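You operate a simulated robot arm through the tools that you are given. There is no shell and no other tool.

You are at the controls of a simulated two-armed robot. One attempt, no reset.

Task
Switch the monitor on, push the keyboard back, wake the screen and tilt the glare away.
Fine: the mouse goes on its pad, which wakes the screen; the monitor tips forward and stays on.

It is judged by the outcome, as a careful person would: the job done as asked, and still so three seconds after it is handed in. It fails if anything else is knocked over, pushed out of place, dropped, spilled or broken.

Robot
Two 7-joint arms with fingered hands on one trunk that stands fixed in place. Base frame: the origin is at the foot of the trunk, x ahead of it, y to its left, z up; the work surface is at about z = 750. Readings come in mm, rad, newtons and seconds.
The left shoulder is at [99, 128, 1086], the right one opposite. Each reaches about 1156 mm from its shoulder. Payload 5 kg a hand.
Tool frame (each hand has its own): the origin (TCP) lies between the finger pads and is the grasp point; the fingertips stand 37 mm ahead of it; z points along the fingers, y is the line along which they close. The gripper opens to 124 mm; its body begins 43 mm behind the TCP. The gripper is a hand of 3 fingers: y runs from the thumb to the fingers, the wrist lies at [-21, -116, -203] in the tool frame.
Orientation is told as [roll, pitch, yaw] about the base's x, y, z axes, in that order, counted from this pose: with the fingers straight down and the wrist toward the robot, the tool's x, y and z point along [0, 1, 0], [1, 0, 0] and [0, 0, -1] of the base frame.

Tools
- The arms move only by the tool jog_arm. It takes "left_targets", "right_targets" or both (then of equal length, played together; a hand with none holds still); each is a list of rows, each a list of 2 entries, a list of its own where there are three numbers: the shift along the tool's x, y, z in mm, then the turn, a rotation vector about the tool's x, y, z in rad. In form: [[[dx, dy, dz], [wx, wy, wz]], ...]. A call has 1 to 20 rows; each row is the pose to reach, as a shift and turn from the pose commanded when the call began, along the tool's axes at that moment. Each row takes 0.2 s and may step no farther than 50 mm and 0.15 rad from the row before; otherwise, the whole call is refused. A pose out of reach is approached as far as the arm can. The call stops where the force on the tool passes 60 N (or 10 N more than at its start, if that is more) or the arm is blocked; 0.2 s more then pass. In this call time passes only in rows, and 0.2 s behind the last. The reply holds the time, the measured pose of the TCP, the force on the tool along the base axes, the opening and the grip force, in the units named above and with some noise, with the torque about the TCP (base axes, N m) and any sound that the robot's microphone picked up, and new pictures: "pictures" is both (left out), scene, wrist or none (wrist: the cameras of the hands that moved).
- Cameras (640 x 400 px; columns grow to the right, rows downward): "scene" is now at [263.3, 25.6, 1246.6]; the picture's right is [0.26, -0.96, 0.00], its down [-0.55, -0.15, -0.82] and it looks along [0.80, 0.22, -0.57] (base axes); focal length 266 px, centre (320, 200). "left" rides on the left gripper at [-72, -104, -154] in its tool frame; the picture's right is [-0.83, -0.26, 0.49], its down [0.51, -0.72, 0.47] and it looks along [0.23, 0.64, 0.73] (tool axes); focal length 243 px, centre (320, 200). "right" rides on the right gripper at [72, -104, -154] in its tool frame; the picture's right is [-0.83, 0.26, -0.49], its down [-0.51, -0.72, 0.47] and it looks along [-0.23, 0.64, 0.73] (tool axes); focal length 243 px, centre (320, 200). There is no depth. A picture from a camera that has moved, and an enlarged one, comes with that camera's place and axes in the base frame and with its lens.
- raise_lower(by): moves the trunk up (or, below 0, down) by that many mm; the arms and the scene camera ride with it, the base frame stays. It gives what a move gives, with no picture.
- curl_fingers(index, middle, thumb_bend, thumb_turn, hand): sets how far each is bent, from 0 (flat) to 100 (curled in); at 30 the hand is open as for a grip, at 70 the pads meet at the TCP. One left out holds its place. A second passes; each finger stops where it meets its share of the squeeze, and holds until it gets a number again. It is the only way to open and close the hand. It gives what a move gives, with no picture; readings hold the bend of each and the force on the fingers (four entries, about 0 where the hand has none), thumb and palm. thumb_turn goes from beside the hand (0) to across from the fingers (100), as for a grip.
- turn_head(pan, tilt): turns the head with the scene camera to pan (to the left, within 1.396 rad either way) and tilt (down, from -0.506 to 1.204), counted from straight ahead of the robot (the tilt from the chest, where the trunk bows). It gives what a move gives, and a new picture of the scene camera.
- enlarge(camera, box): a new picture of the part [left, top, right, bottom] of that camera's present view, enlarged. It takes no simulated time.
- hand_in(): hands the job in; it is judged then, once.

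Nothing tells you positions but the pictures and the camera data. Unless the task says otherwise, let go and move clear before handing in.

The tools are called after "Request:" by a JSON object that holds its "api" and its "payload". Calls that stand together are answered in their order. jog_arm: Moves the arms, as the interface text tells. Its arguments: {"type":"object","properties":{"left_targets":{"type":"array","items":{"type":"array"}},"right_targets":{"type":"array","items":{"type":"array"}},"pictures":{"type":"string","enum":["both","scene","wrist","none"]}},"required":[]} The other tools are called the same way: raise_lower (by) moves the trunk up or down; curl_fingers (index, middle, thumb_bend, thumb_turn, hand) moves the fingers one by one; turn_head (pan, tilt) turns the head that bears the scene camera; enlarge (camera, box) takes an enlarged picture of a part of a camera's view; hand_in () hands the job in.

At the start:

```text
time: 0.0
left_eef_pos: [708.1, 377.3, 1097.7]
left_tcp_rot: [0.0, 0.001, 0.001]
left_contact_force: [-0.7, -0.4, -0.3]
left_ft_torque: [0.03, -0.01, 0.01]
left_grip_width: 123.6
left_grip_force: 0.0
left_shape: jaw
left_bend: [30.0, 30.0, 30.0, 98.0]
left_finger forces: [0.1, 0.0, 0.1, 0.0, 0.1, 0.0]
right_eef_pos: [817.8, -195.6, 1064.5]
right_tcp_rot: [0.0, 0.0, 0.0]
right_contact_force: [-0.4, 0.5, -0.8]
right_ft_torque: [0.06, -0.01, 0.03]
right_grip_width: 123.7
right_grip_force: 0.2
right_shape: jaw
right_bend: [30.0, 30.0, 30.0, 98.0]
right_finger forces: [0.0, 0.0, 0.0, 0.0, 0.1, 0.0]
trunk travel left (down, up): [-275.0, 288.0]
head pan, tilt (commanded): [0.265, 0.602]
```

scene: 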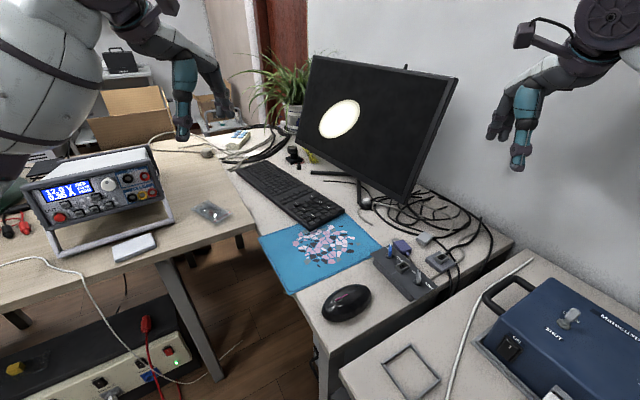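
right: 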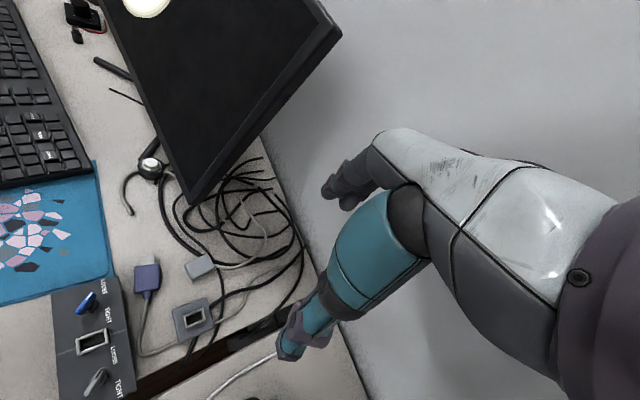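
left: 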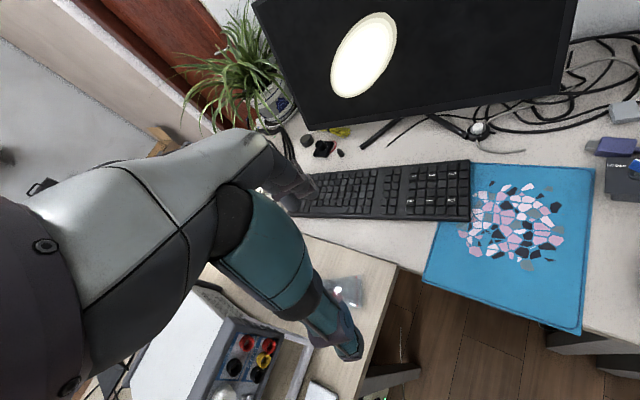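

I see a desk with a tilted monitor showing a glare spot, a keyboard partly on a blue pad, a mouse off the pad, and a small box with switches. I will look closer before moving anything.

Request:
{"api": "enlarge", "payload": {"camera": "scene", "box": [220, 40, 480, 220]}}

Request:
{"api": "enlarge", "payload": {"camera": "scene", "box": [240, 180, 520, 350]}}

Request:
{"api": "enlarge", "payload": {"camera": "right", "box": [0, 0, 360, 400]}}

Request:
{"api": "enlarge", "payload": {"camera": "left", "box": [230, 0, 640, 280]}}

```text
2.22 times, centred on (350, 130) of scene
camera zoom: at [263.3, 25.6, 1246.6], right [0.26, -0.96, 0.0], down [-0.55, -0.15, -0.82], along [0.8, 0.22, -0.57], focal length 590 px, centre (253, 356)
```

zoom: 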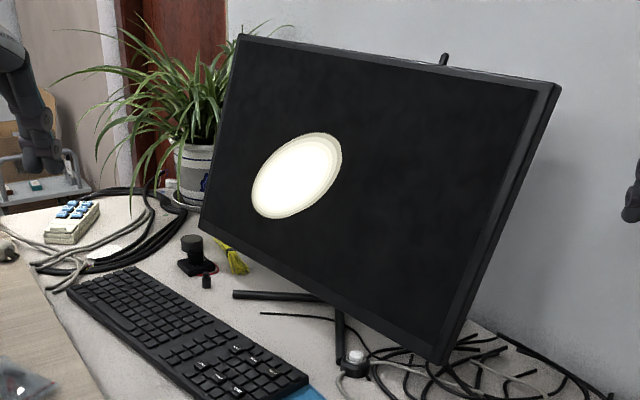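

```text
2.29 times, centred on (380, 265) of scene
camera zoom: at [263.3, 25.6, 1246.6], right [0.26, -0.96, 0.0], down [-0.55, -0.15, -0.82], along [0.8, 0.22, -0.57], focal length 607 px, centre (183, 51)
```

zoom: 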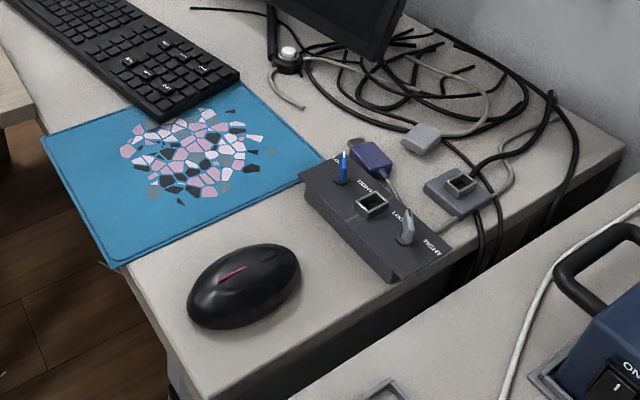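

```text
1.00 times, centred on (180, 200) of right (not enlarged: the box is as wide or as high as the picture)
camera zoom: at [714.3, -123.8, 1218.5], right [0.26, -0.83, 0.49], down [-0.72, -0.51, -0.47], along [0.64, -0.23, -0.73], focal length 243 px, centre (460, 200)
```

zoom: 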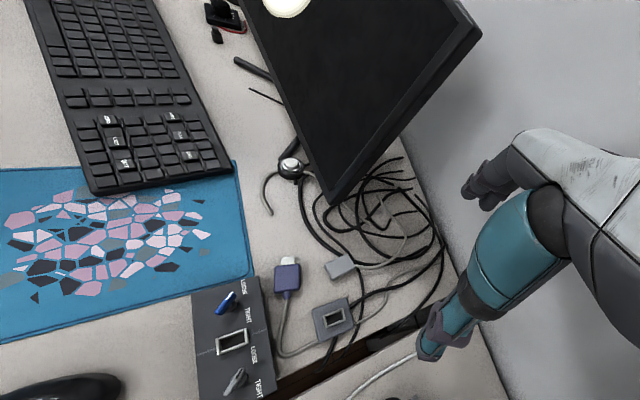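

```text
1.43 times, centred on (435, 140) of left
camera zoom: at [604.3, 304.5, 1251.8], right [-0.26, -0.83, -0.49], down [-0.72, 0.51, -0.47], along [0.64, 0.23, -0.73], focal length 347 px, centre (156, 286)
```

zoom: 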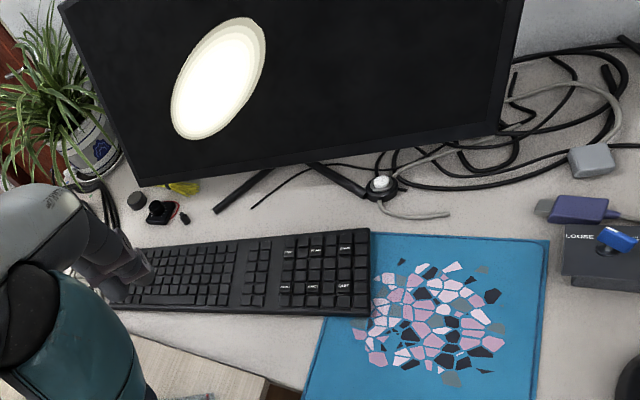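

The monitor seems off, with a small white button at the foot of its stand that may be the power switch. I will take closer looks at the button, the monitor's bezel and the area behind it.

Request:
{"api": "enlarge", "payload": {"camera": "scene", "box": [330, 160, 430, 225]}}

Request:
{"api": "enlarge", "payload": {"camera": "right", "box": [60, 60, 300, 210]}}

Request:
{"api": "enlarge", "payload": {"camera": "left", "box": [420, 90, 560, 170]}}

Request:
{"api": "enlarge", "payload": {"camera": "scene", "box": [280, 40, 480, 130]}}

```text
6.15 times, centred on (380, 192) of scene
camera zoom: at [263.3, 25.6, 1246.6], right [0.26, -0.96, 0.0], down [-0.55, -0.15, -0.82], along [0.8, 0.22, -0.57], focal length 1634 px, centre (-49, 246)
```

zoom: 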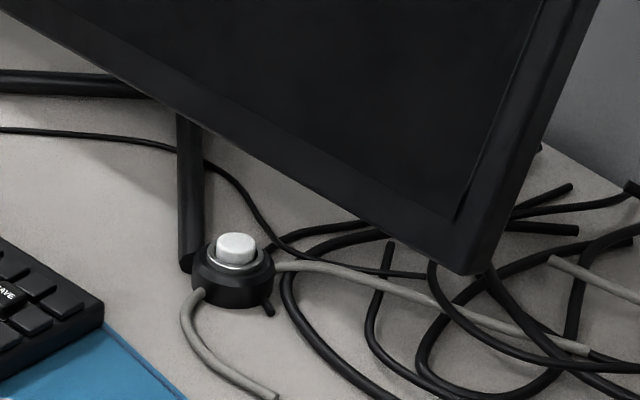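

```text
2.67 times, centred on (180, 135) of right
camera zoom: at [714.3, -123.8, 1218.5], right [0.26, -0.83, 0.49], down [-0.72, -0.51, -0.47], along [0.64, -0.23, -0.73], focal length 647 px, centre (693, 373)
```

zoom: 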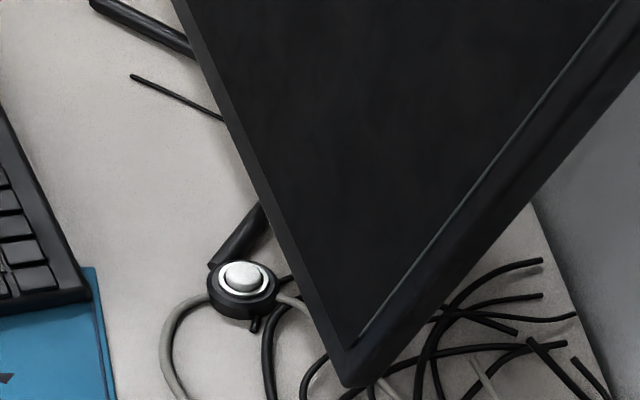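

```text
4.57 times, centred on (490, 130) of left
camera zoom: at [604.3, 304.5, 1251.8], right [-0.26, -0.83, -0.49], down [-0.72, 0.51, -0.47], along [0.64, 0.23, -0.73], focal length 1109 px, centre (-457, 520)
```

zoom: 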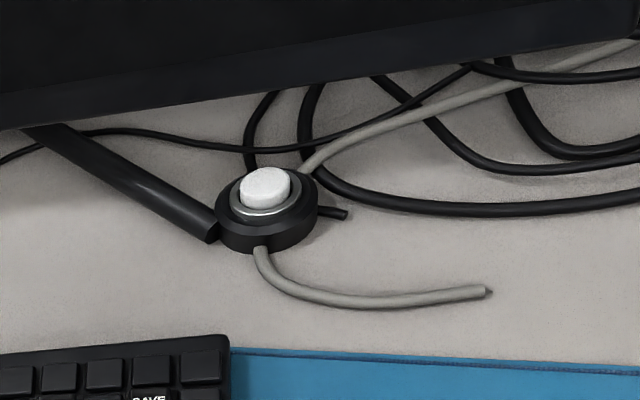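

```text
3.20 times, centred on (380, 85) of scene
camera zoom: at [263.3, 25.6, 1246.6], right [0.26, -0.96, 0.0], down [-0.55, -0.15, -0.82], along [0.8, 0.22, -0.57], focal length 850 px, centre (128, 568)
```

zoom: 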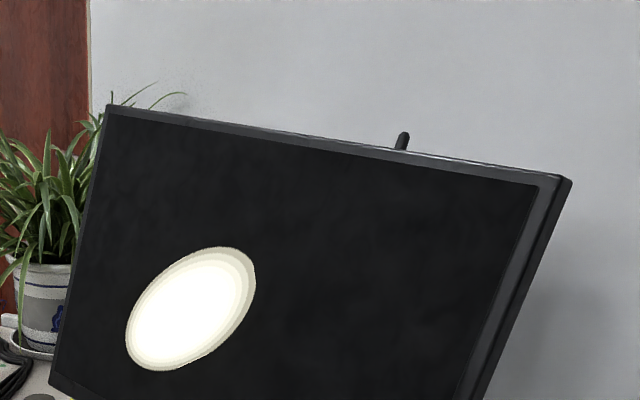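

The white button sits near [963, 64, 777], and the monitor is leaned back about 22° with its lower right corner near [915, -40, 811]. I'll first shape the right hand into a pointing finger and look at it.

Request:
{"api": "curl_fingers", "payload": {"hand": "right", "index": 70, "middle": 70, "thumb_bend": 70}}

Request:
{"api": "turn_head", "payload": {"pan": 0.1, "tilt": 0.45}}

Request:
{"api": "enlarge", "payload": {"camera": "right", "box": [240, 120, 480, 370]}}

```text
time: 1.0
left_eef_pos: [709.3, 377.6, 1097.6]
left_tcp_rot: [0.0, 0.0, -0.001]
left_contact_force: [0.2, -0.2, -1.0]
left_ft_torque: [0.01, 0.02, 0.0]
left_grip_width: 123.4
left_grip_force: 0.0
left_shape: jaw
left_bend: [30.0, 30.0, 30.0, 98.0]
left_finger forces: [0.2, 0.0, 0.1, 0.0, 0.0, 0.0]
right_eef_pos: [817.5, -195.9, 1063.7]
right_tcp_rot: [-0.001, 0.001, 0.003]
right_contact_force: [-0.4, -0.3, 0.6]
right_ft_torque: [0.02, 0.02, 0.02]
right_grip_width: 7.0
right_grip_force: 0.0
right_shape: fingers
right_bend: [70.0, 70.0, 70.0, 98.0]
right_finger forces: [0.1, 0.0, 0.0, 0.0, 0.1, 0.0]
trunk travel left (down, up): [-275.0, 288.0]
head pan, tilt (commanded): [0.265, 0.602]
```

```text
time: 1.7
left_eef_pos: [708.7, 375.7, 1098.8]
left_tcp_rot: [0.0, 0.0, -0.001]
left_contact_force: [0.0, -0.5, 0.0]
left_ft_torque: [0.01, -0.04, -0.03]
left_grip_width: 123.5
left_grip_force: 0.0
left_shape: jaw
left_bend: [30.0, 30.0, 30.0, 98.0]
left_finger forces: [0.0, 0.0, 0.1, 0.0, 0.0, 0.0]
right_eef_pos: [818.0, -195.3, 1063.4]
right_tcp_rot: [0.001, -0.001, 0.0]
right_contact_force: [1.0, 0.2, -1.2]
right_ft_torque: [0.01, -0.02, 0.04]
right_grip_width: 7.0
right_grip_force: 0.0
right_shape: fingers
right_bend: [70.0, 70.0, 70.0, 98.0]
right_finger forces: [0.0, 0.0, 0.1, 0.1, 0.0, 0.0]
trunk travel left (down, up): [-275.0, 288.0]
head pan, tilt (commanded): [0.099, 0.45]
camera scene: at [269.5, 11.6, 1260.2], right [0.1, -0.99, 0.0], down [-0.43, -0.04, -0.9], along [0.9, 0.09, -0.44], focal length 266 px, centre (320, 200)
```

scene: 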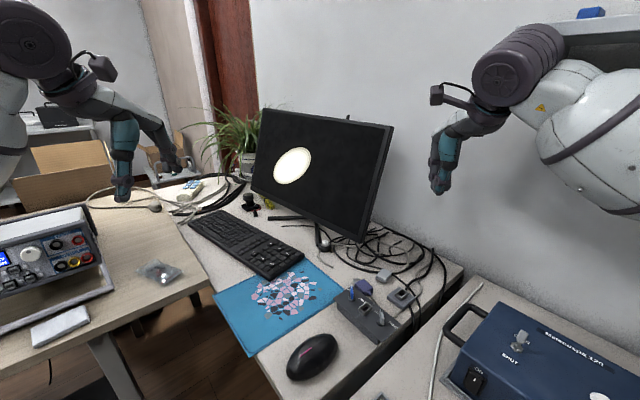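

```text
1.60 times, centred on (360, 245) of right
camera zoom: at [714.4, -123.8, 1218.5], right [0.26, -0.83, 0.49], down [-0.72, -0.51, -0.47], along [0.64, -0.23, -0.73], focal length 388 px, centre (256, 128)
```

zoom: 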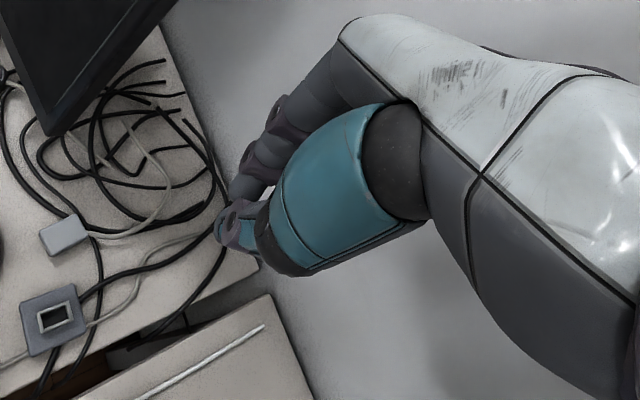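

The fingers meet as expected. I'll curl the middle finger away so the index tip alone can press the button, then check its place.

Request:
{"api": "curl_fingers", "payload": {"hand": "right", "index": 55, "middle": 100, "thumb_bend": 100, "thumb_turn": 60}}

Request:
{"api": "enlarge", "payload": {"camera": "right", "box": [240, 130, 440, 290]}}

Request:
{"api": "enlarge", "payload": {"camera": "scene", "box": [400, 60, 520, 220]}}

Request:
{"api": "enlarge", "payload": {"camera": "scene", "box": [180, 80, 440, 280]}}

```text
time: 2.7
left_eef_pos: [708.5, 377.0, 1099.5]
left_tcp_rot: [0.0, 0.0, 0.002]
left_contact_force: [-1.4, 0.4, -0.6]
left_ft_torque: [0.0, 0.01, 0.01]
left_grip_width: 123.7
left_grip_force: 0.0
left_shape: jaw
left_bend: [30.0, 30.0, 30.0, 98.0]
left_finger forces: [0.0, 0.0, 0.0, 0.0, 0.0, 0.0]
right_eef_pos: [817.7, -195.2, 1062.6]
right_tcp_rot: [0.001, 0.0, 0.0]
right_contact_force: [-0.6, -0.3, 0.1]
right_ft_torque: [-0.01, 0.01, 0.03]
right_grip_width: 44.9
right_grip_force: 0.2
right_shape: fingers
right_bend: [55.0, 100.0, 100.0, 62.0]
right_finger forces: [0.1, 0.1, 0.1, 0.1, 0.0, 0.0]
trunk travel left (down, up): [-275.0, 288.0]
head pan, tilt (commanded): [0.099, 0.45]
```

```text
2.50 times, centred on (340, 210) of right
camera zoom: at [714.3, -123.8, 1218.5], right [0.26, -0.83, 0.49], down [-0.72, -0.51, -0.47], along [0.64, -0.23, -0.73], focal length 606 px, centre (270, 175)
```

zoom: 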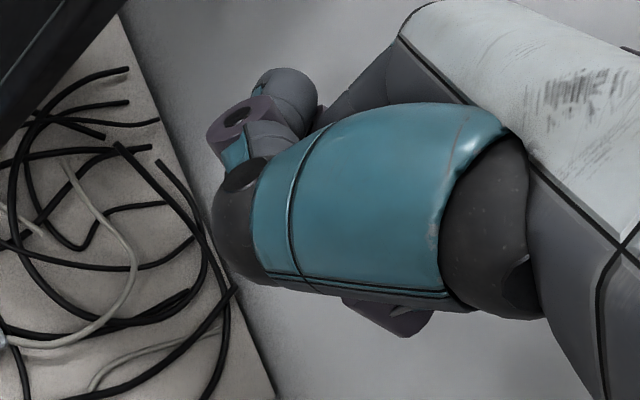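

```text
2.50 times, centred on (460, 140) of scene
camera zoom: at [269.5, 11.6, 1260.2], right [0.1, -0.99, 0.0], down [-0.43, -0.04, -0.9], along [0.9, 0.09, -0.44], focal length 664 px, centre (-30, 350)
```

zoom: 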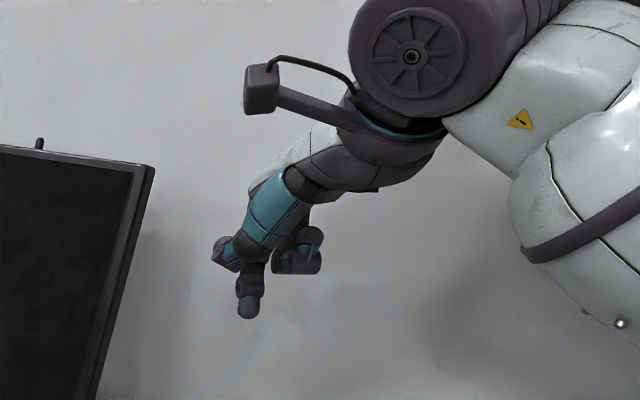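

```text
2.00 times, centred on (310, 180) of scene
camera zoom: at [269.5, 11.6, 1260.2], right [0.1, -0.99, 0.0], down [-0.43, -0.04, -0.9], along [0.9, 0.09, -0.44], focal length 531 px, centre (340, 240)
```

zoom: 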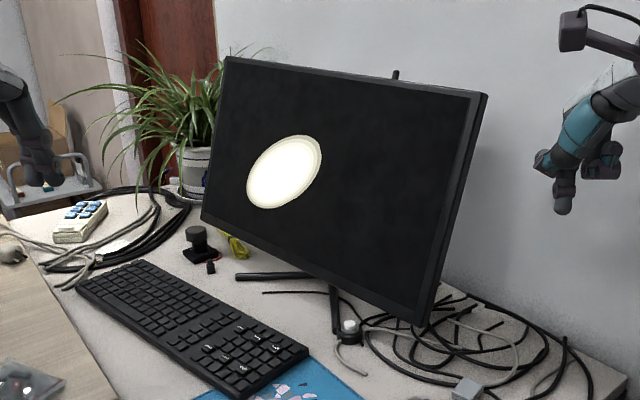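

The button is under the leaning screen, so I'll press it with the fingers leaning forward. I'll raise the trunk first, so that the elbows stay clear of the blue case and the bench supply and I can see behind the monitor.

Request:
{"api": "raise_lower", "payload": {"by": 200}}

Request:
{"api": "turn_head", "payload": {"pan": 0.1, "tilt": 0.6}}

Request:
{"api": "enlarge", "payload": {"camera": "right", "box": [0, 0, 400, 250]}}

Request:
{"api": "enlarge", "payload": {"camera": "scene", "box": [200, 60, 440, 210]}}

```text
time: 4.0
left_eef_pos: [705.0, 374.0, 1230.9]
left_tcp_rot: [0.004, -0.011, -0.003]
left_contact_force: [2.5, -1.8, -0.3]
left_ft_torque: [0.12, 0.11, 0.01]
left_grip_width: 123.4
left_grip_force: 0.0
left_shape: jaw
left_bend: [30.0, 30.0, 30.0, 98.0]
left_finger forces: [0.0, 0.0, 0.0, 0.1, 0.1, 0.0]
right_eef_pos: [794.0, -188.0, 1062.7]
right_tcp_rot: [-0.018, 0.167, 0.025]
right_contact_force: [-9.6, 7.9, -2.6]
right_ft_torque: [-0.73, -1.0, -0.07]
right_grip_width: 45.2
right_grip_force: 0.0
right_shape: fingers
right_bend: [55.0, 100.0, 100.0, 62.0]
right_finger forces: [0.0, 0.1, 0.0, 0.0, 0.0, 0.1]
trunk travel left (down, up): [-396.0, 167.0]
head pan, tilt (commanded): [0.099, 0.45]
stopped: the arm was blocked; the commanded pose is now the measured one
```

```text
time: 4.7
left_eef_pos: [708.4, 378.0, 1225.2]
left_tcp_rot: [0.0, -0.011, 0.001]
left_contact_force: [0.6, -0.2, 0.3]
left_ft_torque: [-0.02, -0.01, 0.03]
left_grip_width: 123.8
left_grip_force: 0.1
left_shape: jaw
left_bend: [30.0, 30.0, 30.0, 98.0]
left_finger forces: [0.0, 0.0, 0.0, 0.0, 0.0, 0.1]
right_eef_pos: [799.6, -190.1, 1057.9]
right_tcp_rot: [-0.02, 0.167, 0.016]
right_contact_force: [0.1, 1.2, -1.3]
right_ft_torque: [-0.1, -0.08, 0.0]
right_grip_width: 44.9
right_grip_force: 0.1
right_shape: fingers
right_bend: [55.0, 100.0, 100.0, 62.0]
right_finger forces: [0.0, 0.1, 0.0, 0.1, 0.1, 0.1]
trunk travel left (down, up): [-396.0, 167.0]
head pan, tilt (commanded): [0.099, 0.6]
camera scene: at [235.3, 11.7, 1370.4], right [0.1, -0.99, 0.0], down [-0.56, -0.06, -0.83], along [0.82, 0.08, -0.56], focal length 266 px, centre (320, 200)
```

scene: 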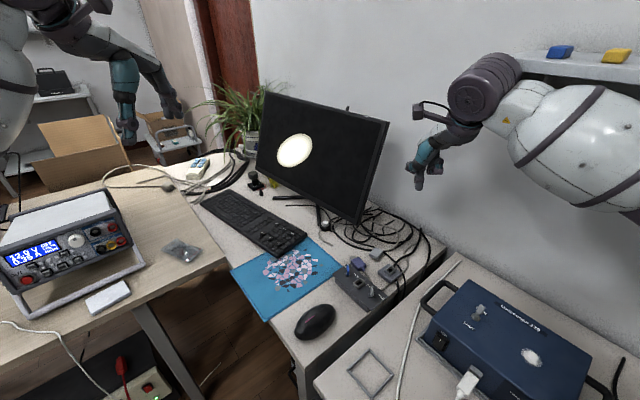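

```text
1.60 times, centred on (200, 125) of right
camera zoom: at [720.4, -116.3, 1226.8], right [0.36, -0.82, 0.46], down [-0.78, -0.53, -0.33], along [0.51, -0.24, -0.82], focal length 388 px, centre (512, 320)
```

zoom: 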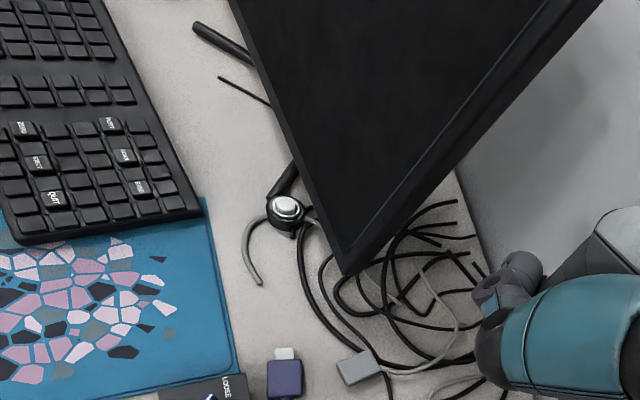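

```text
2.67 times, centred on (320, 135) of scene
camera zoom: at [235.3, 11.7, 1370.4], right [0.1, -0.99, 0.0], down [-0.56, -0.06, -0.83], along [0.82, 0.08, -0.56], focal length 708 px, centre (320, 373)
```

zoom: 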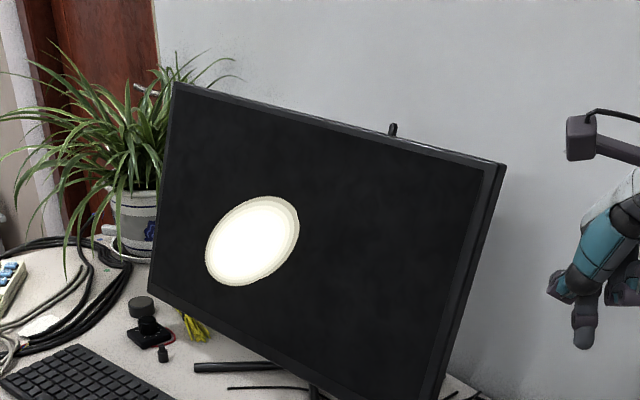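

The right forearm has met a wall shelf above it, so it was too close to raise. I'll lower the trunk back to free it and check that the things on the shelf are undisturbed.

Request:
{"api": "raise_lower", "payload": {"by": -90}}

Request:
{"api": "turn_head", "payload": {"pan": -0.35, "tilt": 0.35}}

```text
time: 6.0
left_eef_pos: [705.7, 376.9, 1134.3]
left_tcp_rot: [0.0, -0.007, 0.001]
left_contact_force: [-0.2, 0.2, 0.0]
left_ft_torque: [0.01, -0.01, -0.02]
left_grip_width: 123.5
left_grip_force: 0.1
left_shape: jaw
left_bend: [30.0, 30.0, 30.0, 98.0]
left_finger forces: [0.0, 0.0, 0.1, 0.0, 0.1, 0.1]
right_eef_pos: [797.5, -189.0, 966.6]
right_tcp_rot: [-0.019, 0.169, 0.015]
right_contact_force: [-0.2, 0.2, 0.2]
right_ft_torque: [0.01, -0.02, 0.02]
right_grip_width: 45.1
right_grip_force: 0.0
right_shape: fingers
right_bend: [55.0, 100.0, 100.0, 62.0]
right_finger forces: [0.1, 0.0, 0.0, 0.0, 0.0, 0.1]
trunk travel left (down, up): [-306.0, 257.0]
head pan, tilt (commanded): [0.099, 0.6]
```

```text
time: 6.9
left_eef_pos: [707.9, 377.8, 1134.0]
left_tcp_rot: [-0.001, -0.01, 0.002]
left_contact_force: [-0.5, 0.6, 0.0]
left_ft_torque: [0.01, -0.06, -0.01]
left_grip_width: 123.8
left_grip_force: 0.0
left_shape: jaw
left_bend: [30.0, 30.0, 30.0, 98.0]
left_finger forces: [0.1, 0.0, 0.0, 0.1, 0.0, 0.0]
right_eef_pos: [797.7, -188.7, 966.8]
right_tcp_rot: [-0.02, 0.17, 0.015]
right_contact_force: [0.4, 0.1, 0.2]
right_ft_torque: [-0.01, -0.02, 0.01]
right_grip_width: 45.1
right_grip_force: 0.1
right_shape: fingers
right_bend: [55.0, 100.0, 100.0, 62.0]
right_finger forces: [0.0, 0.1, 0.0, 0.1, 0.0, 0.0]
trunk travel left (down, up): [-306.0, 257.0]
head pan, tilt (commanded): [-0.351, 0.351]
camera scene: at [257.3, -29.5, 1301.5], right [-0.34, -0.94, 0.0], down [-0.32, 0.12, -0.94], along [0.88, -0.32, -0.34], focal length 266 px, centre (320, 200)
```

scene: 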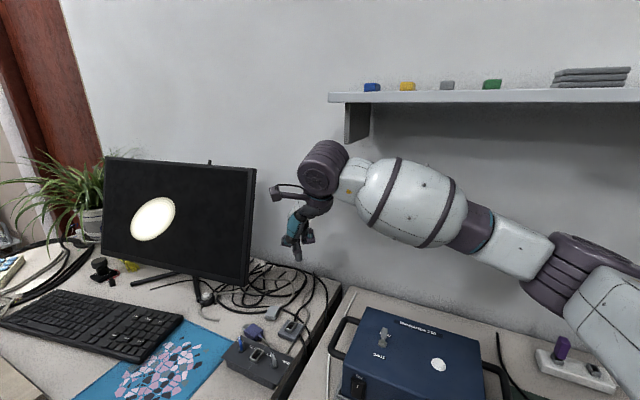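

The shelf items look undisturbed and the arm is free again. I'll bring the right hand in front of the screen at a safe height, pitching the fingers forward.

Request:
{"api": "jog_arm", "payload": {"right_targets": [[[30, 6, 1], [-0.11, 0, 0]], [[60, 13, 3], [-0.22, 0, 0]], [[90, 19, 4], [-0.33, 0, 0]], [[120, 25, 6], [-0.44, 0, 0]], [[150, 32, 7], [-0.55, 0, 0]], [[180, 38, 8], [-0.66, 0, 0]], [[209, 44, 10], [-0.77, 0, 0]]]}}

Request:
{"api": "turn_head", "payload": {"pan": 0.0, "tilt": 0.55}}

```text
time: 8.5
left_eef_pos: [708.8, 379.0, 1132.5]
left_tcp_rot: [-0.001, -0.006, 0.001]
left_contact_force: [0.9, 0.1, -1.7]
left_ft_torque: [0.0, 0.08, -0.02]
left_grip_width: 123.6
left_grip_force: 0.1
left_shape: jaw
left_bend: [30.0, 30.0, 30.0, 98.0]
left_finger forces: [0.0, 0.0, 0.1, 0.0, 0.1, 0.1]
right_eef_pos: [838.7, 20.7, 948.0]
right_tcp_rot: [-0.018, -0.604, 0.028]
right_contact_force: [4.1, -0.4, 12.0]
right_ft_torque: [-0.02, 0.96, 0.0]
right_grip_width: 45.3
right_grip_force: 0.0
right_shape: fingers
right_bend: [55.0, 100.0, 100.0, 62.0]
right_finger forces: [0.0, 0.0, 0.0, 0.0, 0.0, 0.0]
trunk travel left (down, up): [-306.0, 257.0]
head pan, tilt (commanded): [-0.351, 0.351]
camera scene: at [258.8, -27.0, 1301.4], right [-0.34, -0.94, 0.0], down [-0.32, 0.12, -0.94], along [0.88, -0.32, -0.34], focal length 266 px, centre (320, 200)
camera right: at [664.5, 91.5, 1016.1], right [-0.05, -0.82, 0.57], down [-0.32, -0.52, -0.79], along [0.95, -0.22, -0.24], focal length 243 px, centre (320, 200)
```

scene: 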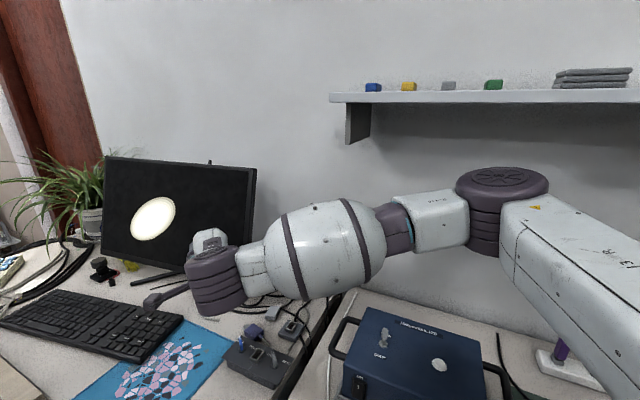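
right: 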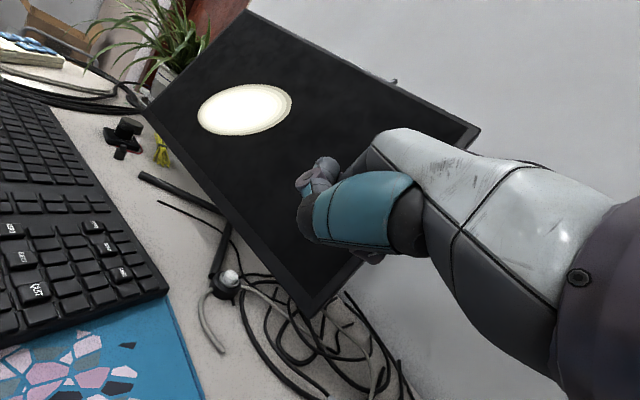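

```text
time: 9.3
left_eef_pos: [707.4, 376.6, 1133.9]
left_tcp_rot: [0.001, -0.009, 0.0]
left_contact_force: [0.1, -0.2, 0.1]
left_ft_torque: [-0.02, 0.0, -0.01]
left_grip_width: 123.8
left_grip_force: 0.0
left_shape: jaw
left_bend: [30.0, 30.0, 30.0, 98.0]
left_finger forces: [0.0, 0.0, 0.0, 0.0, 0.0, 0.1]
right_eef_pos: [833.9, 19.4, 938.9]
right_tcp_rot: [-0.017, -0.589, 0.029]
right_contact_force: [0.1, -0.2, 0.7]
right_ft_torque: [0.0, 0.0, 0.0]
right_grip_width: 45.0
right_grip_force: 0.1
right_shape: fingers
right_bend: [55.0, 100.0, 100.0, 61.0]
right_finger forces: [0.0, 0.0, 0.0, 0.1, 0.0, 0.1]
trunk travel left (down, up): [-306.0, 257.0]
head pan, tilt (commanded): [0.0, 0.55]
camera scene: at [259.9, 2.2, 1283.3], right [0.0, -1.0, 0.0], down [-0.52, 0.0, -0.85], along [0.85, 0.0, -0.52], focal length 266 px, centre (320, 200)
```

scene: 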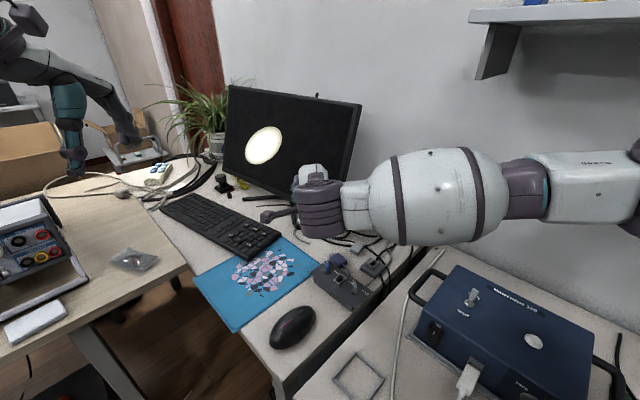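

The right hand is in front of the screen with room around it. I'll use the left hand's camera to see the fingertip against the button.

Request:
{"api": "enlarge", "payload": {"camera": "left", "box": [380, 40, 640, 220]}}

Request:
{"api": "enlarge", "payload": {"camera": "right", "box": [160, 130, 420, 330]}}

```text
2.22 times, centred on (510, 130) of left
camera zoom: at [601.8, 304.2, 1287.3], right [-0.26, -0.83, -0.49], down [-0.72, 0.51, -0.48], along [0.65, 0.23, -0.73], focal length 539 px, centre (-102, 356)
```

zoom: 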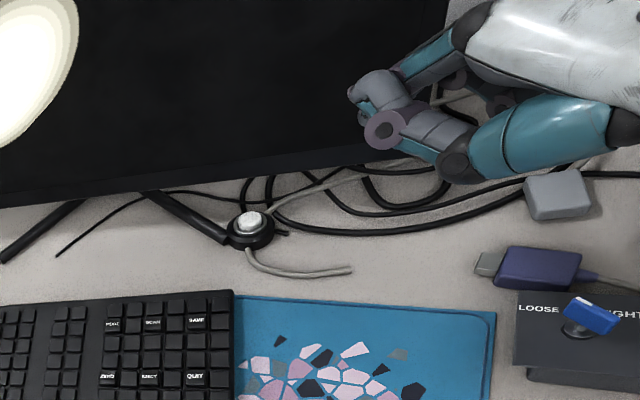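

```text
2.00 times, centred on (290, 230) of right
camera zoom: at [661.0, 89.7, 1009.1], right [-0.04, -0.82, 0.57], down [-0.33, -0.52, -0.79], along [0.94, -0.22, -0.25], focal length 485 px, centre (380, 140)
```

zoom: 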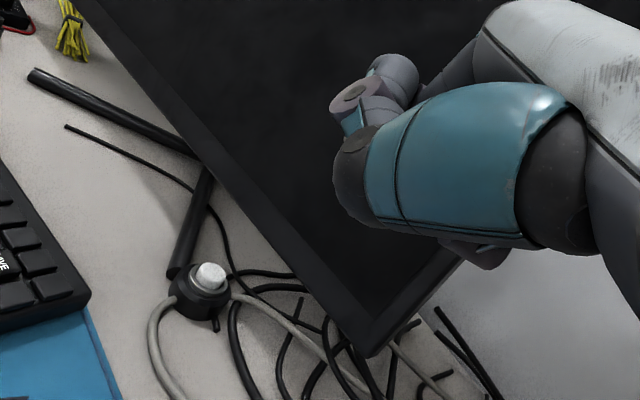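

The index tip is hard to tell apart in this pose. I'll go back to the pinched tips, which meet at the known point, and look at them from both sides.

Request:
{"api": "curl_fingers", "payload": {"hand": "right", "index": 70, "middle": 70, "thumb_bend": 70, "thumb_turn": 98}}

Request:
{"api": "enlarge", "payload": {"camera": "left", "box": [480, 40, 640, 140]}}

Request:
{"api": "enlarge", "payload": {"camera": "right", "box": [220, 130, 380, 290]}}

```text
time: 10.3
left_eef_pos: [707.7, 377.3, 1133.8]
left_tcp_rot: [-0.001, -0.009, 0.0]
left_contact_force: [0.7, -0.9, -0.3]
left_ft_torque: [0.02, -0.04, 0.01]
left_grip_width: 123.5
left_grip_force: 0.1
left_shape: jaw
left_bend: [30.0, 30.0, 30.0, 98.0]
left_finger forces: [0.0, 0.0, 0.0, 0.0, 0.0, 0.1]
right_eef_pos: [836.3, 19.7, 947.5]
right_tcp_rot: [-0.022, -0.601, 0.031]
right_contact_force: [-0.1, 0.3, 1.5]
right_ft_torque: [0.03, 0.01, -0.01]
right_grip_width: 6.5
right_grip_force: 0.1
right_shape: fingers
right_bend: [70.0, 70.0, 70.0, 100.0]
right_finger forces: [0.0, 0.1, 0.0, 0.0, 0.0, 0.1]
trunk travel left (down, up): [-306.0, 257.0]
head pan, tilt (commanded): [0.0, 0.55]
```

```text
4.00 times, centred on (560, 90) of left
camera zoom: at [601.7, 304.4, 1287.3], right [-0.26, -0.83, -0.49], down [-0.72, 0.51, -0.48], along [0.65, 0.23, -0.73], focal length 970 px, centre (-640, 640)
```

zoom: 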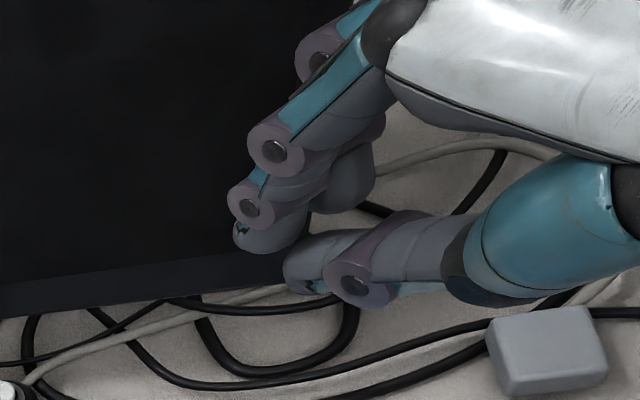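

```text
2.50 times, centred on (300, 210) of right
camera zoom: at [662.3, 89.3, 1014.3], right [-0.05, -0.82, 0.57], down [-0.32, -0.53, -0.79], along [0.95, -0.22, -0.24], focal length 606 px, centre (370, 175)
```

zoom: 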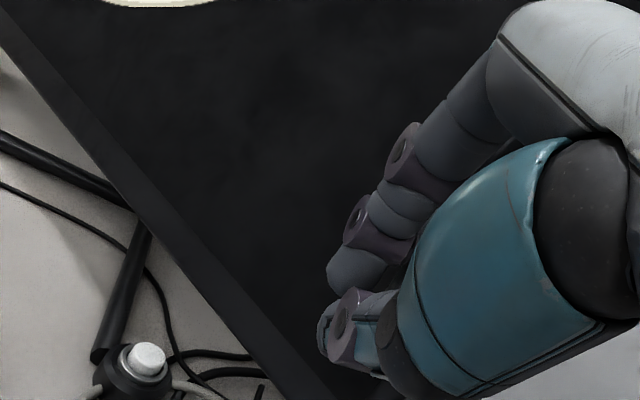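

Thumb and finger tips meet where the tool data say. I'll lean the hand a bit more and hover the thumb tip about 35 mm over the white button, then check from the left camera.

Request:
{"api": "jog_arm", "payload": {"right_targets": [[[9, 7, 28], [-0.05, 0, 0]], [[18, 13, 56], [-0.1, 0, 0]], [[26, 20, 84], [-0.15, 0, 0]], [[35, 27, 112], [-0.2, 0, 0]], [[44, 33, 140], [-0.25, 0, 0]]], "pictures": "wrist"}}

Request:
{"api": "enlarge", "payload": {"camera": "left", "box": [440, 60, 600, 160]}}

Request:
{"api": "enlarge", "payload": {"camera": "scene", "box": [220, 120, 380, 240]}}

```text
time: 11.5
left_eef_pos: [708.5, 377.5, 1134.2]
left_tcp_rot: [0.0, -0.007, -0.001]
left_contact_force: [0.0, 0.4, -0.5]
left_ft_torque: [-0.01, 0.02, 0.04]
left_grip_width: 123.9
left_grip_force: 0.1
left_shape: jaw
left_bend: [30.0, 30.0, 30.0, 98.0]
left_finger forces: [0.1, 0.0, 0.1, 0.0, 0.0, 0.0]
right_eef_pos: [941.3, 85.8, 861.8]
right_tcp_rot: [-0.033, -0.833, 0.018]
right_contact_force: [0.5, 0.8, -1.1]
right_ft_torque: [0.01, 0.01, 0.0]
right_grip_width: 6.8
right_grip_force: 0.1
right_shape: fingers
right_bend: [70.0, 70.0, 70.0, 100.0]
right_finger forces: [0.0, 0.1, 0.0, 0.0, 0.0, 0.1]
right hand out of reach, approached as far as the arm can: row 4, 5
trunk travel left (down, up): [-306.0, 257.0]
head pan, tilt (commanded): [0.0, 0.55]
camera right: at [758.2, 159.2, 887.1], right [-0.19, -0.82, 0.54], down [-0.14, -0.52, -0.84], along [0.97, -0.24, -0.01], focal length 243 px, centre (320, 200)
```

right: 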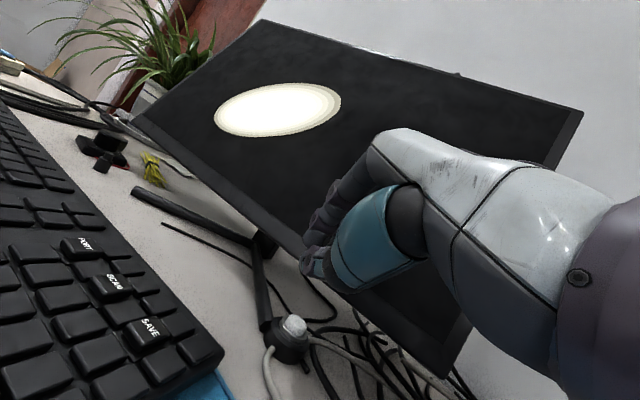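

```text
4.00 times, centred on (520, 110) of left
camera zoom: at [602.9, 305.0, 1286.4], right [-0.26, -0.83, -0.49], down [-0.72, 0.51, -0.48], along [0.65, 0.23, -0.73], focal length 970 px, centre (-480, 560)
```

zoom: 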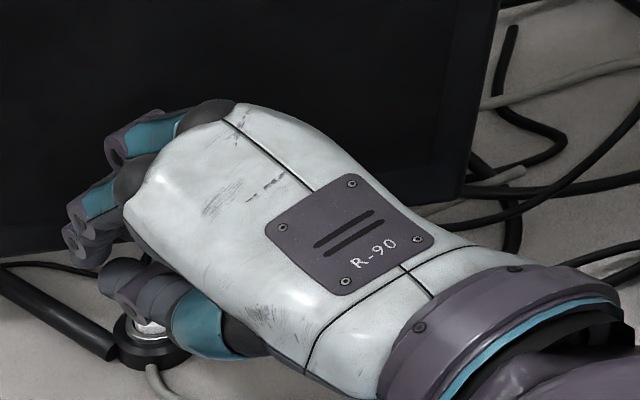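

```text
3.33 times, centred on (300, 180) of scene
camera zoom: at [260.8, 3.1, 1283.0], right [0.0, -1.0, 0.0], down [-0.52, 0.0, -0.85], along [0.85, 0.0, -0.52], focal length 885 px, centre (387, 267)
```

zoom: 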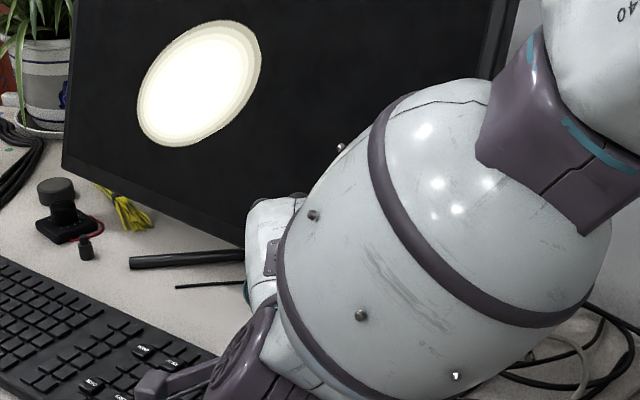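

The reach limit was hit slightly with that much lean; the thumb tip is just above and to the left of the button. I'll ease the lean and shift over the button, still above it.

Request:
{"api": "jog_arm", "payload": {"right_targets": [[[-11, -9, 10], [0.06, 0, 0]], [[-22, -17, 20], [0.13, 0, 0]]], "pictures": "wrist"}}

Request:
{"api": "enlarge", "payload": {"camera": "left", "box": [440, 80, 560, 155]}}

Request:
{"api": "enlarge", "payload": {"camera": "right", "box": [220, 200, 380, 380]}}

```text
time: 12.1
left_eef_pos: [706.8, 376.1, 1135.0]
left_tcp_rot: [-0.001, -0.01, 0.001]
left_contact_force: [0.5, -0.8, 0.4]
left_ft_torque: [0.04, 0.01, 0.02]
left_grip_width: 123.8
left_grip_force: 0.0
left_shape: jaw
left_bend: [30.0, 30.0, 30.0, 98.0]
left_finger forces: [0.0, 0.0, 0.0, 0.0, 0.1, 0.1]
right_eef_pos: [945.0, 62.5, 835.9]
right_tcp_rot: [-0.024, -0.719, 0.033]
right_contact_force: [-0.1, 0.7, -1.1]
right_ft_torque: [0.03, 0.01, 0.0]
right_grip_width: 6.5
right_grip_force: 0.3
right_shape: fingers
right_bend: [70.0, 70.0, 70.0, 100.0]
right_finger forces: [0.0, 1.2, 0.0, 0.1, 0.1, 0.0]
right hand out of reach, approached as far as the arm can: row 1
trunk travel left (down, up): [-306.0, 257.0]
head pan, tilt (commanded): [0.0, 0.55]
camera right: at [763.6, 131.5, 882.4], right [-0.11, -0.82, 0.56], down [-0.22, -0.53, -0.82], along [0.97, -0.21, -0.12], focal length 243 px, centre (320, 200)
```

right: 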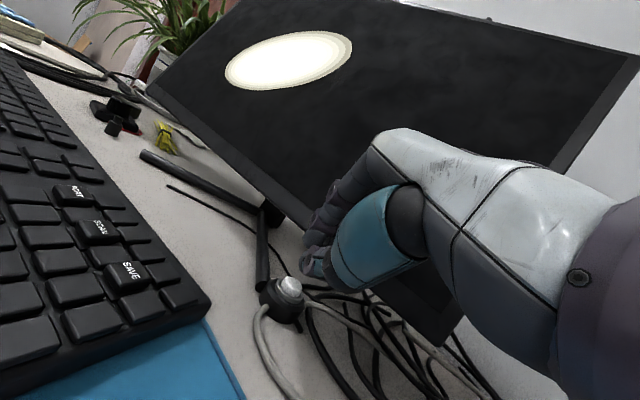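

```text
5.33 times, centred on (500, 118) of left
camera zoom: at [601.5, 303.9, 1287.5], right [-0.26, -0.83, -0.49], down [-0.72, 0.51, -0.48], along [0.65, 0.23, -0.73], focal length 1294 px, centre (-640, 640)
```

zoom: 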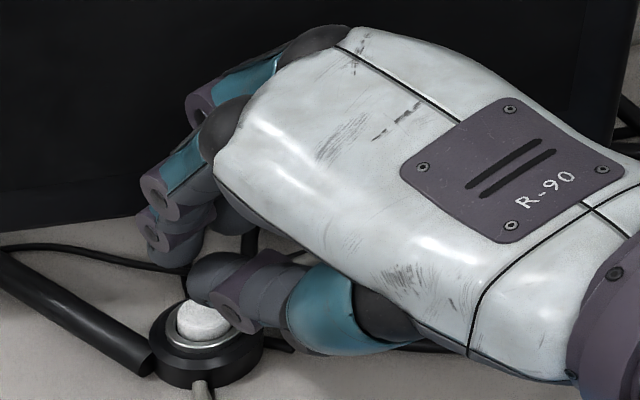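

```text
2.22 times, centred on (300, 290) of right
camera zoom: at [763.6, 131.5, 882.4], right [-0.11, -0.82, 0.56], down [-0.22, -0.53, -0.82], along [0.97, -0.21, -0.12], focal length 539 px, centre (364, 0)
```

zoom: 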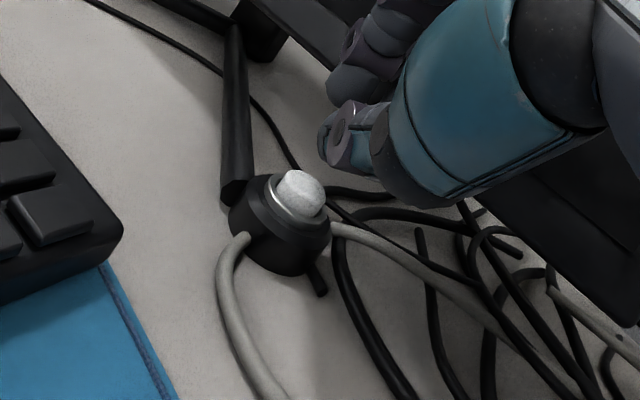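

The thumb tip is right over the button cap, about 15 mm above it. I'll go straight down in small steps and watch the force.

Request:
{"api": "jog_arm", "payload": {"right_targets": [[[1, -3.3, 3.8], [0, 0, 0]], [[2, -6.6, 7.5], [0, 0, 0]], [[3, -9.2, 10.5], [0, 0, 0]]], "pictures": "none"}}

Request:
{"api": "enlarge", "payload": {"camera": "left", "box": [440, 80, 560, 155]}}

Request:
{"api": "enlarge", "payload": {"camera": "right", "box": [220, 200, 380, 380]}}

```text
time: 12.9
left_eef_pos: [708.2, 377.3, 1134.8]
left_tcp_rot: [0.002, -0.008, 0.002]
left_contact_force: [0.1, -0.5, 0.8]
left_ft_torque: [0.01, 0.02, -0.02]
left_grip_width: 123.8
left_grip_force: 0.1
left_shape: jaw
left_bend: [30.0, 30.0, 30.0, 98.0]
left_finger forces: [0.0, 0.0, 0.0, 0.1, 0.0, 0.0]
right_eef_pos: [943.1, 65.0, 822.4]
right_tcp_rot: [-0.025, -0.719, 0.035]
right_contact_force: [-1.6, 1.4, 1.3]
right_ft_torque: [-0.04, -0.11, 0.02]
right_grip_width: 6.3
right_grip_force: 2.4
right_shape: fingers
right_bend: [70.0, 70.0, 70.0, 100.0]
right_finger forces: [0.0, 3.3, 0.0, 0.0, 0.0, 0.0]
trunk travel left (down, up): [-306.0, 257.0]
head pan, tilt (commanded): [0.0, 0.55]
```

```text
5.33 times, centred on (500, 118) of left
camera zoom: at [601.2, 304.6, 1287.5], right [-0.26, -0.83, -0.49], down [-0.72, 0.51, -0.48], along [0.65, 0.23, -0.73], focal length 1294 px, centre (-640, 640)
```

zoom: 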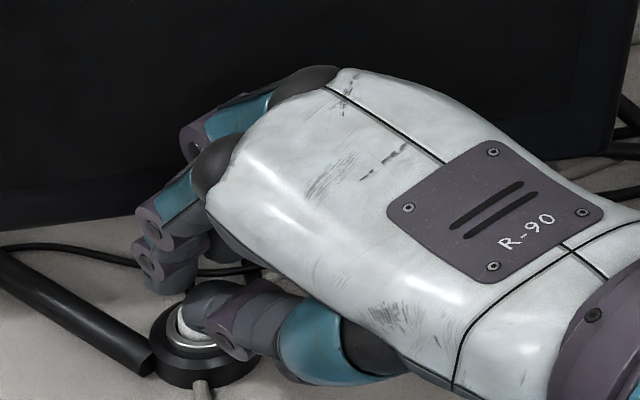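

```text
2.22 times, centred on (300, 290) of right
camera zoom: at [763.1, 135.2, 868.9], right [-0.11, -0.82, 0.56], down [-0.22, -0.53, -0.82], along [0.97, -0.22, -0.12], focal length 539 px, centre (364, 0)
```

zoom: 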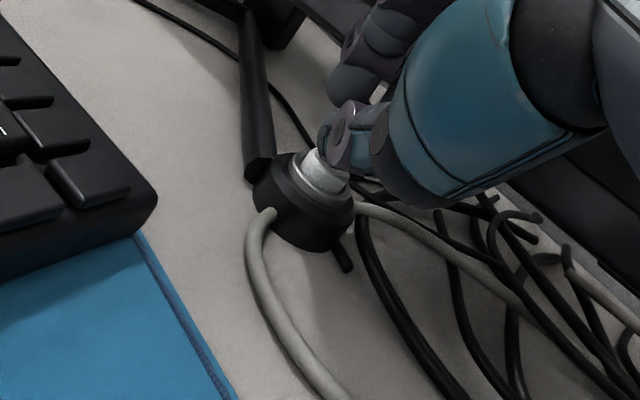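

The thumb is at the cap, but the middle finger lightly touches the screen's lower edge. I'll shift a few mm out from the screen, then press down.

Request:
{"api": "jog_arm", "payload": {"right_targets": [[[4, -3.8, -3.3], [0, 0, 0]], [[4, -5.8, -1.0], [0, 0, 0]], [[4, -7.8, 1.2], [0, 0, 0]], [[4, -9.1, 2.7], [0, 0, 0]]], "pictures": "none"}}

Request:
{"api": "enlarge", "payload": {"camera": "left", "box": [440, 80, 560, 155]}}

Request:
{"api": "enlarge", "payload": {"camera": "right", "box": [220, 200, 380, 380]}}

```text
time: 13.9
left_eef_pos: [707.1, 377.4, 1135.2]
left_tcp_rot: [-0.001, -0.009, 0.001]
left_contact_force: [-0.6, 0.0, -0.5]
left_ft_torque: [0.02, 0.0, -0.03]
left_grip_width: 123.8
left_grip_force: 0.0
left_shape: jaw
left_bend: [30.0, 30.0, 30.0, 98.0]
left_finger forces: [0.0, 0.0, 0.0, 0.0, 0.0, 0.0]
right_eef_pos: [937.8, 68.0, 814.1]
right_tcp_rot: [-0.025, -0.718, 0.034]
right_contact_force: [0.3, -0.9, -0.1]
right_ft_torque: [0.0, -0.02, -0.01]
right_grip_width: 6.4
right_grip_force: 0.0
right_shape: fingers
right_bend: [70.0, 70.0, 70.0, 100.0]
right_finger forces: [0.0, 0.1, 0.1, 0.0, 0.1, 0.0]
trunk travel left (down, up): [-306.0, 257.0]
head pan, tilt (commanded): [0.0, 0.55]
```

```text
5.33 times, centred on (500, 118) of left
camera zoom: at [601.6, 304.5, 1287.3], right [-0.26, -0.83, -0.49], down [-0.72, 0.51, -0.48], along [0.65, 0.23, -0.73], focal length 1294 px, centre (-640, 640)
```

zoom: 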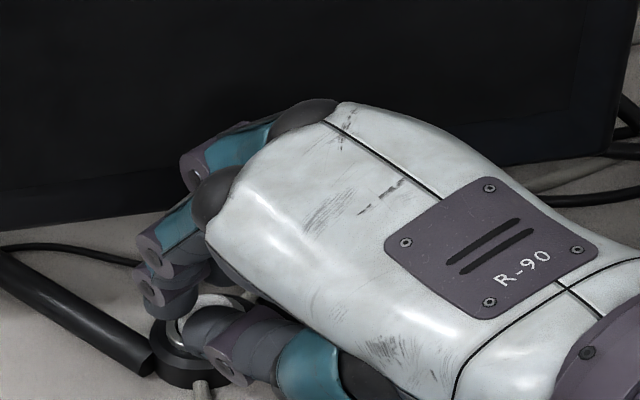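

```text
2.22 times, centred on (300, 290) of right
camera zoom: at [758.8, 139.0, 860.3], right [-0.11, -0.82, 0.56], down [-0.23, -0.53, -0.82], along [0.97, -0.22, -0.13], focal length 539 px, centre (364, 0)
```

zoom: 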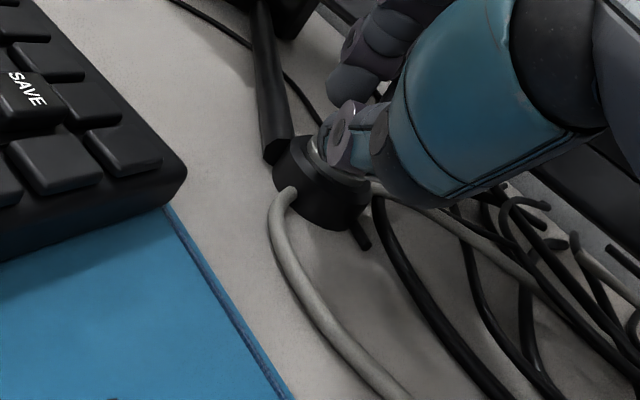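

The thumb slid in front of the cap rather than on it, with no force felt. I'll rise a little, tuck the middle finger away from the screen edge, and look again.

Request:
{"api": "jog_arm", "payload": {"right_targets": [[[0, 6.6, -7.5], [0, 0, 0]], [[0, 9.9, -11.3], [0, 0, 0]]], "pictures": "none"}}

Request:
{"api": "curl_fingers", "payload": {"hand": "right", "middle": 100}}

Request:
{"api": "enlarge", "payload": {"camera": "left", "box": [440, 80, 560, 155]}}

Request:
{"api": "enlarge", "payload": {"camera": "right", "box": [240, 220, 380, 340]}}

```text
time: 14.5
left_eef_pos: [707.8, 376.3, 1134.4]
left_tcp_rot: [0.0, -0.01, 0.0]
left_contact_force: [-0.1, -0.2, -0.1]
left_ft_torque: [-0.01, 0.0, 0.0]
left_grip_width: 123.9
left_grip_force: 0.1
left_shape: jaw
left_bend: [30.0, 30.0, 30.0, 98.0]
left_finger forces: [0.0, 0.0, 0.0, 0.1, 0.0, 0.0]
right_eef_pos: [938.6, 68.1, 828.1]
right_tcp_rot: [-0.024, -0.721, 0.035]
right_contact_force: [-0.1, 0.2, -0.3]
right_ft_torque: [0.0, 0.0, -0.02]
right_grip_width: 6.9
right_grip_force: 0.2
right_shape: fingers
right_bend: [70.0, 70.0, 70.0, 100.0]
right_finger forces: [0.1, 0.1, 0.0, 0.0, 0.1, 0.0]
trunk travel left (down, up): [-306.0, 257.0]
head pan, tilt (commanded): [0.0, 0.55]
```

```text
time: 15.5
left_eef_pos: [707.9, 376.9, 1135.1]
left_tcp_rot: [0.001, -0.008, -0.001]
left_contact_force: [-0.1, 0.0, 0.0]
left_ft_torque: [0.0, -0.01, -0.03]
left_grip_width: 123.9
left_grip_force: 0.0
left_shape: jaw
left_bend: [30.0, 30.0, 30.0, 98.0]
left_finger forces: [0.0, 0.0, 0.0, 0.1, 0.0, 0.1]
right_eef_pos: [938.7, 68.8, 826.8]
right_tcp_rot: [-0.024, -0.719, 0.034]
right_contact_force: [-0.1, -0.3, 0.8]
right_ft_torque: [-0.04, 0.03, 0.0]
right_grip_width: 7.1
right_grip_force: 0.3
right_shape: fingers
right_bend: [70.0, 100.0, 70.0, 100.0]
right_finger forces: [0.0, 0.0, 0.1, 0.0, 0.1, 0.1]
trunk travel left (down, up): [-306.0, 257.0]
head pan, tilt (commanded): [0.0, 0.55]
```

```text
5.33 times, centred on (500, 118) of left
camera zoom: at [601.6, 304.4, 1287.4], right [-0.26, -0.83, -0.49], down [-0.72, 0.51, -0.48], along [0.65, 0.23, -0.73], focal length 1294 px, centre (-640, 640)
```

zoom: 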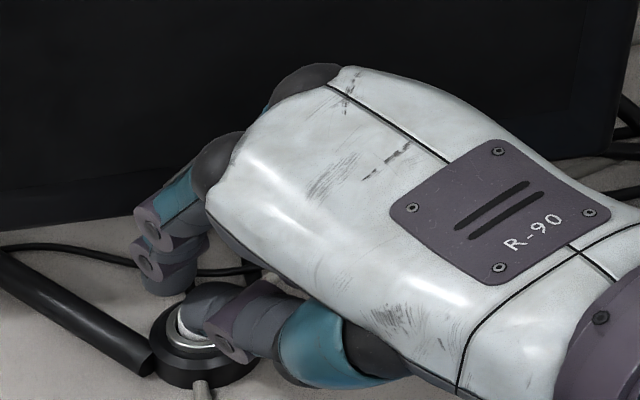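

```text
3.33 times, centred on (310, 280) of right
camera zoom: at [758.4, 138.3, 874.7], right [-0.11, -0.82, 0.56], down [-0.22, -0.53, -0.82], along [0.97, -0.22, -0.12], focal length 809 px, centre (353, -67)
```

zoom: 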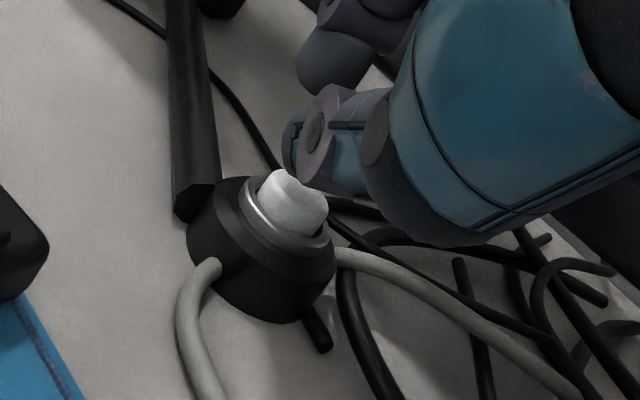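

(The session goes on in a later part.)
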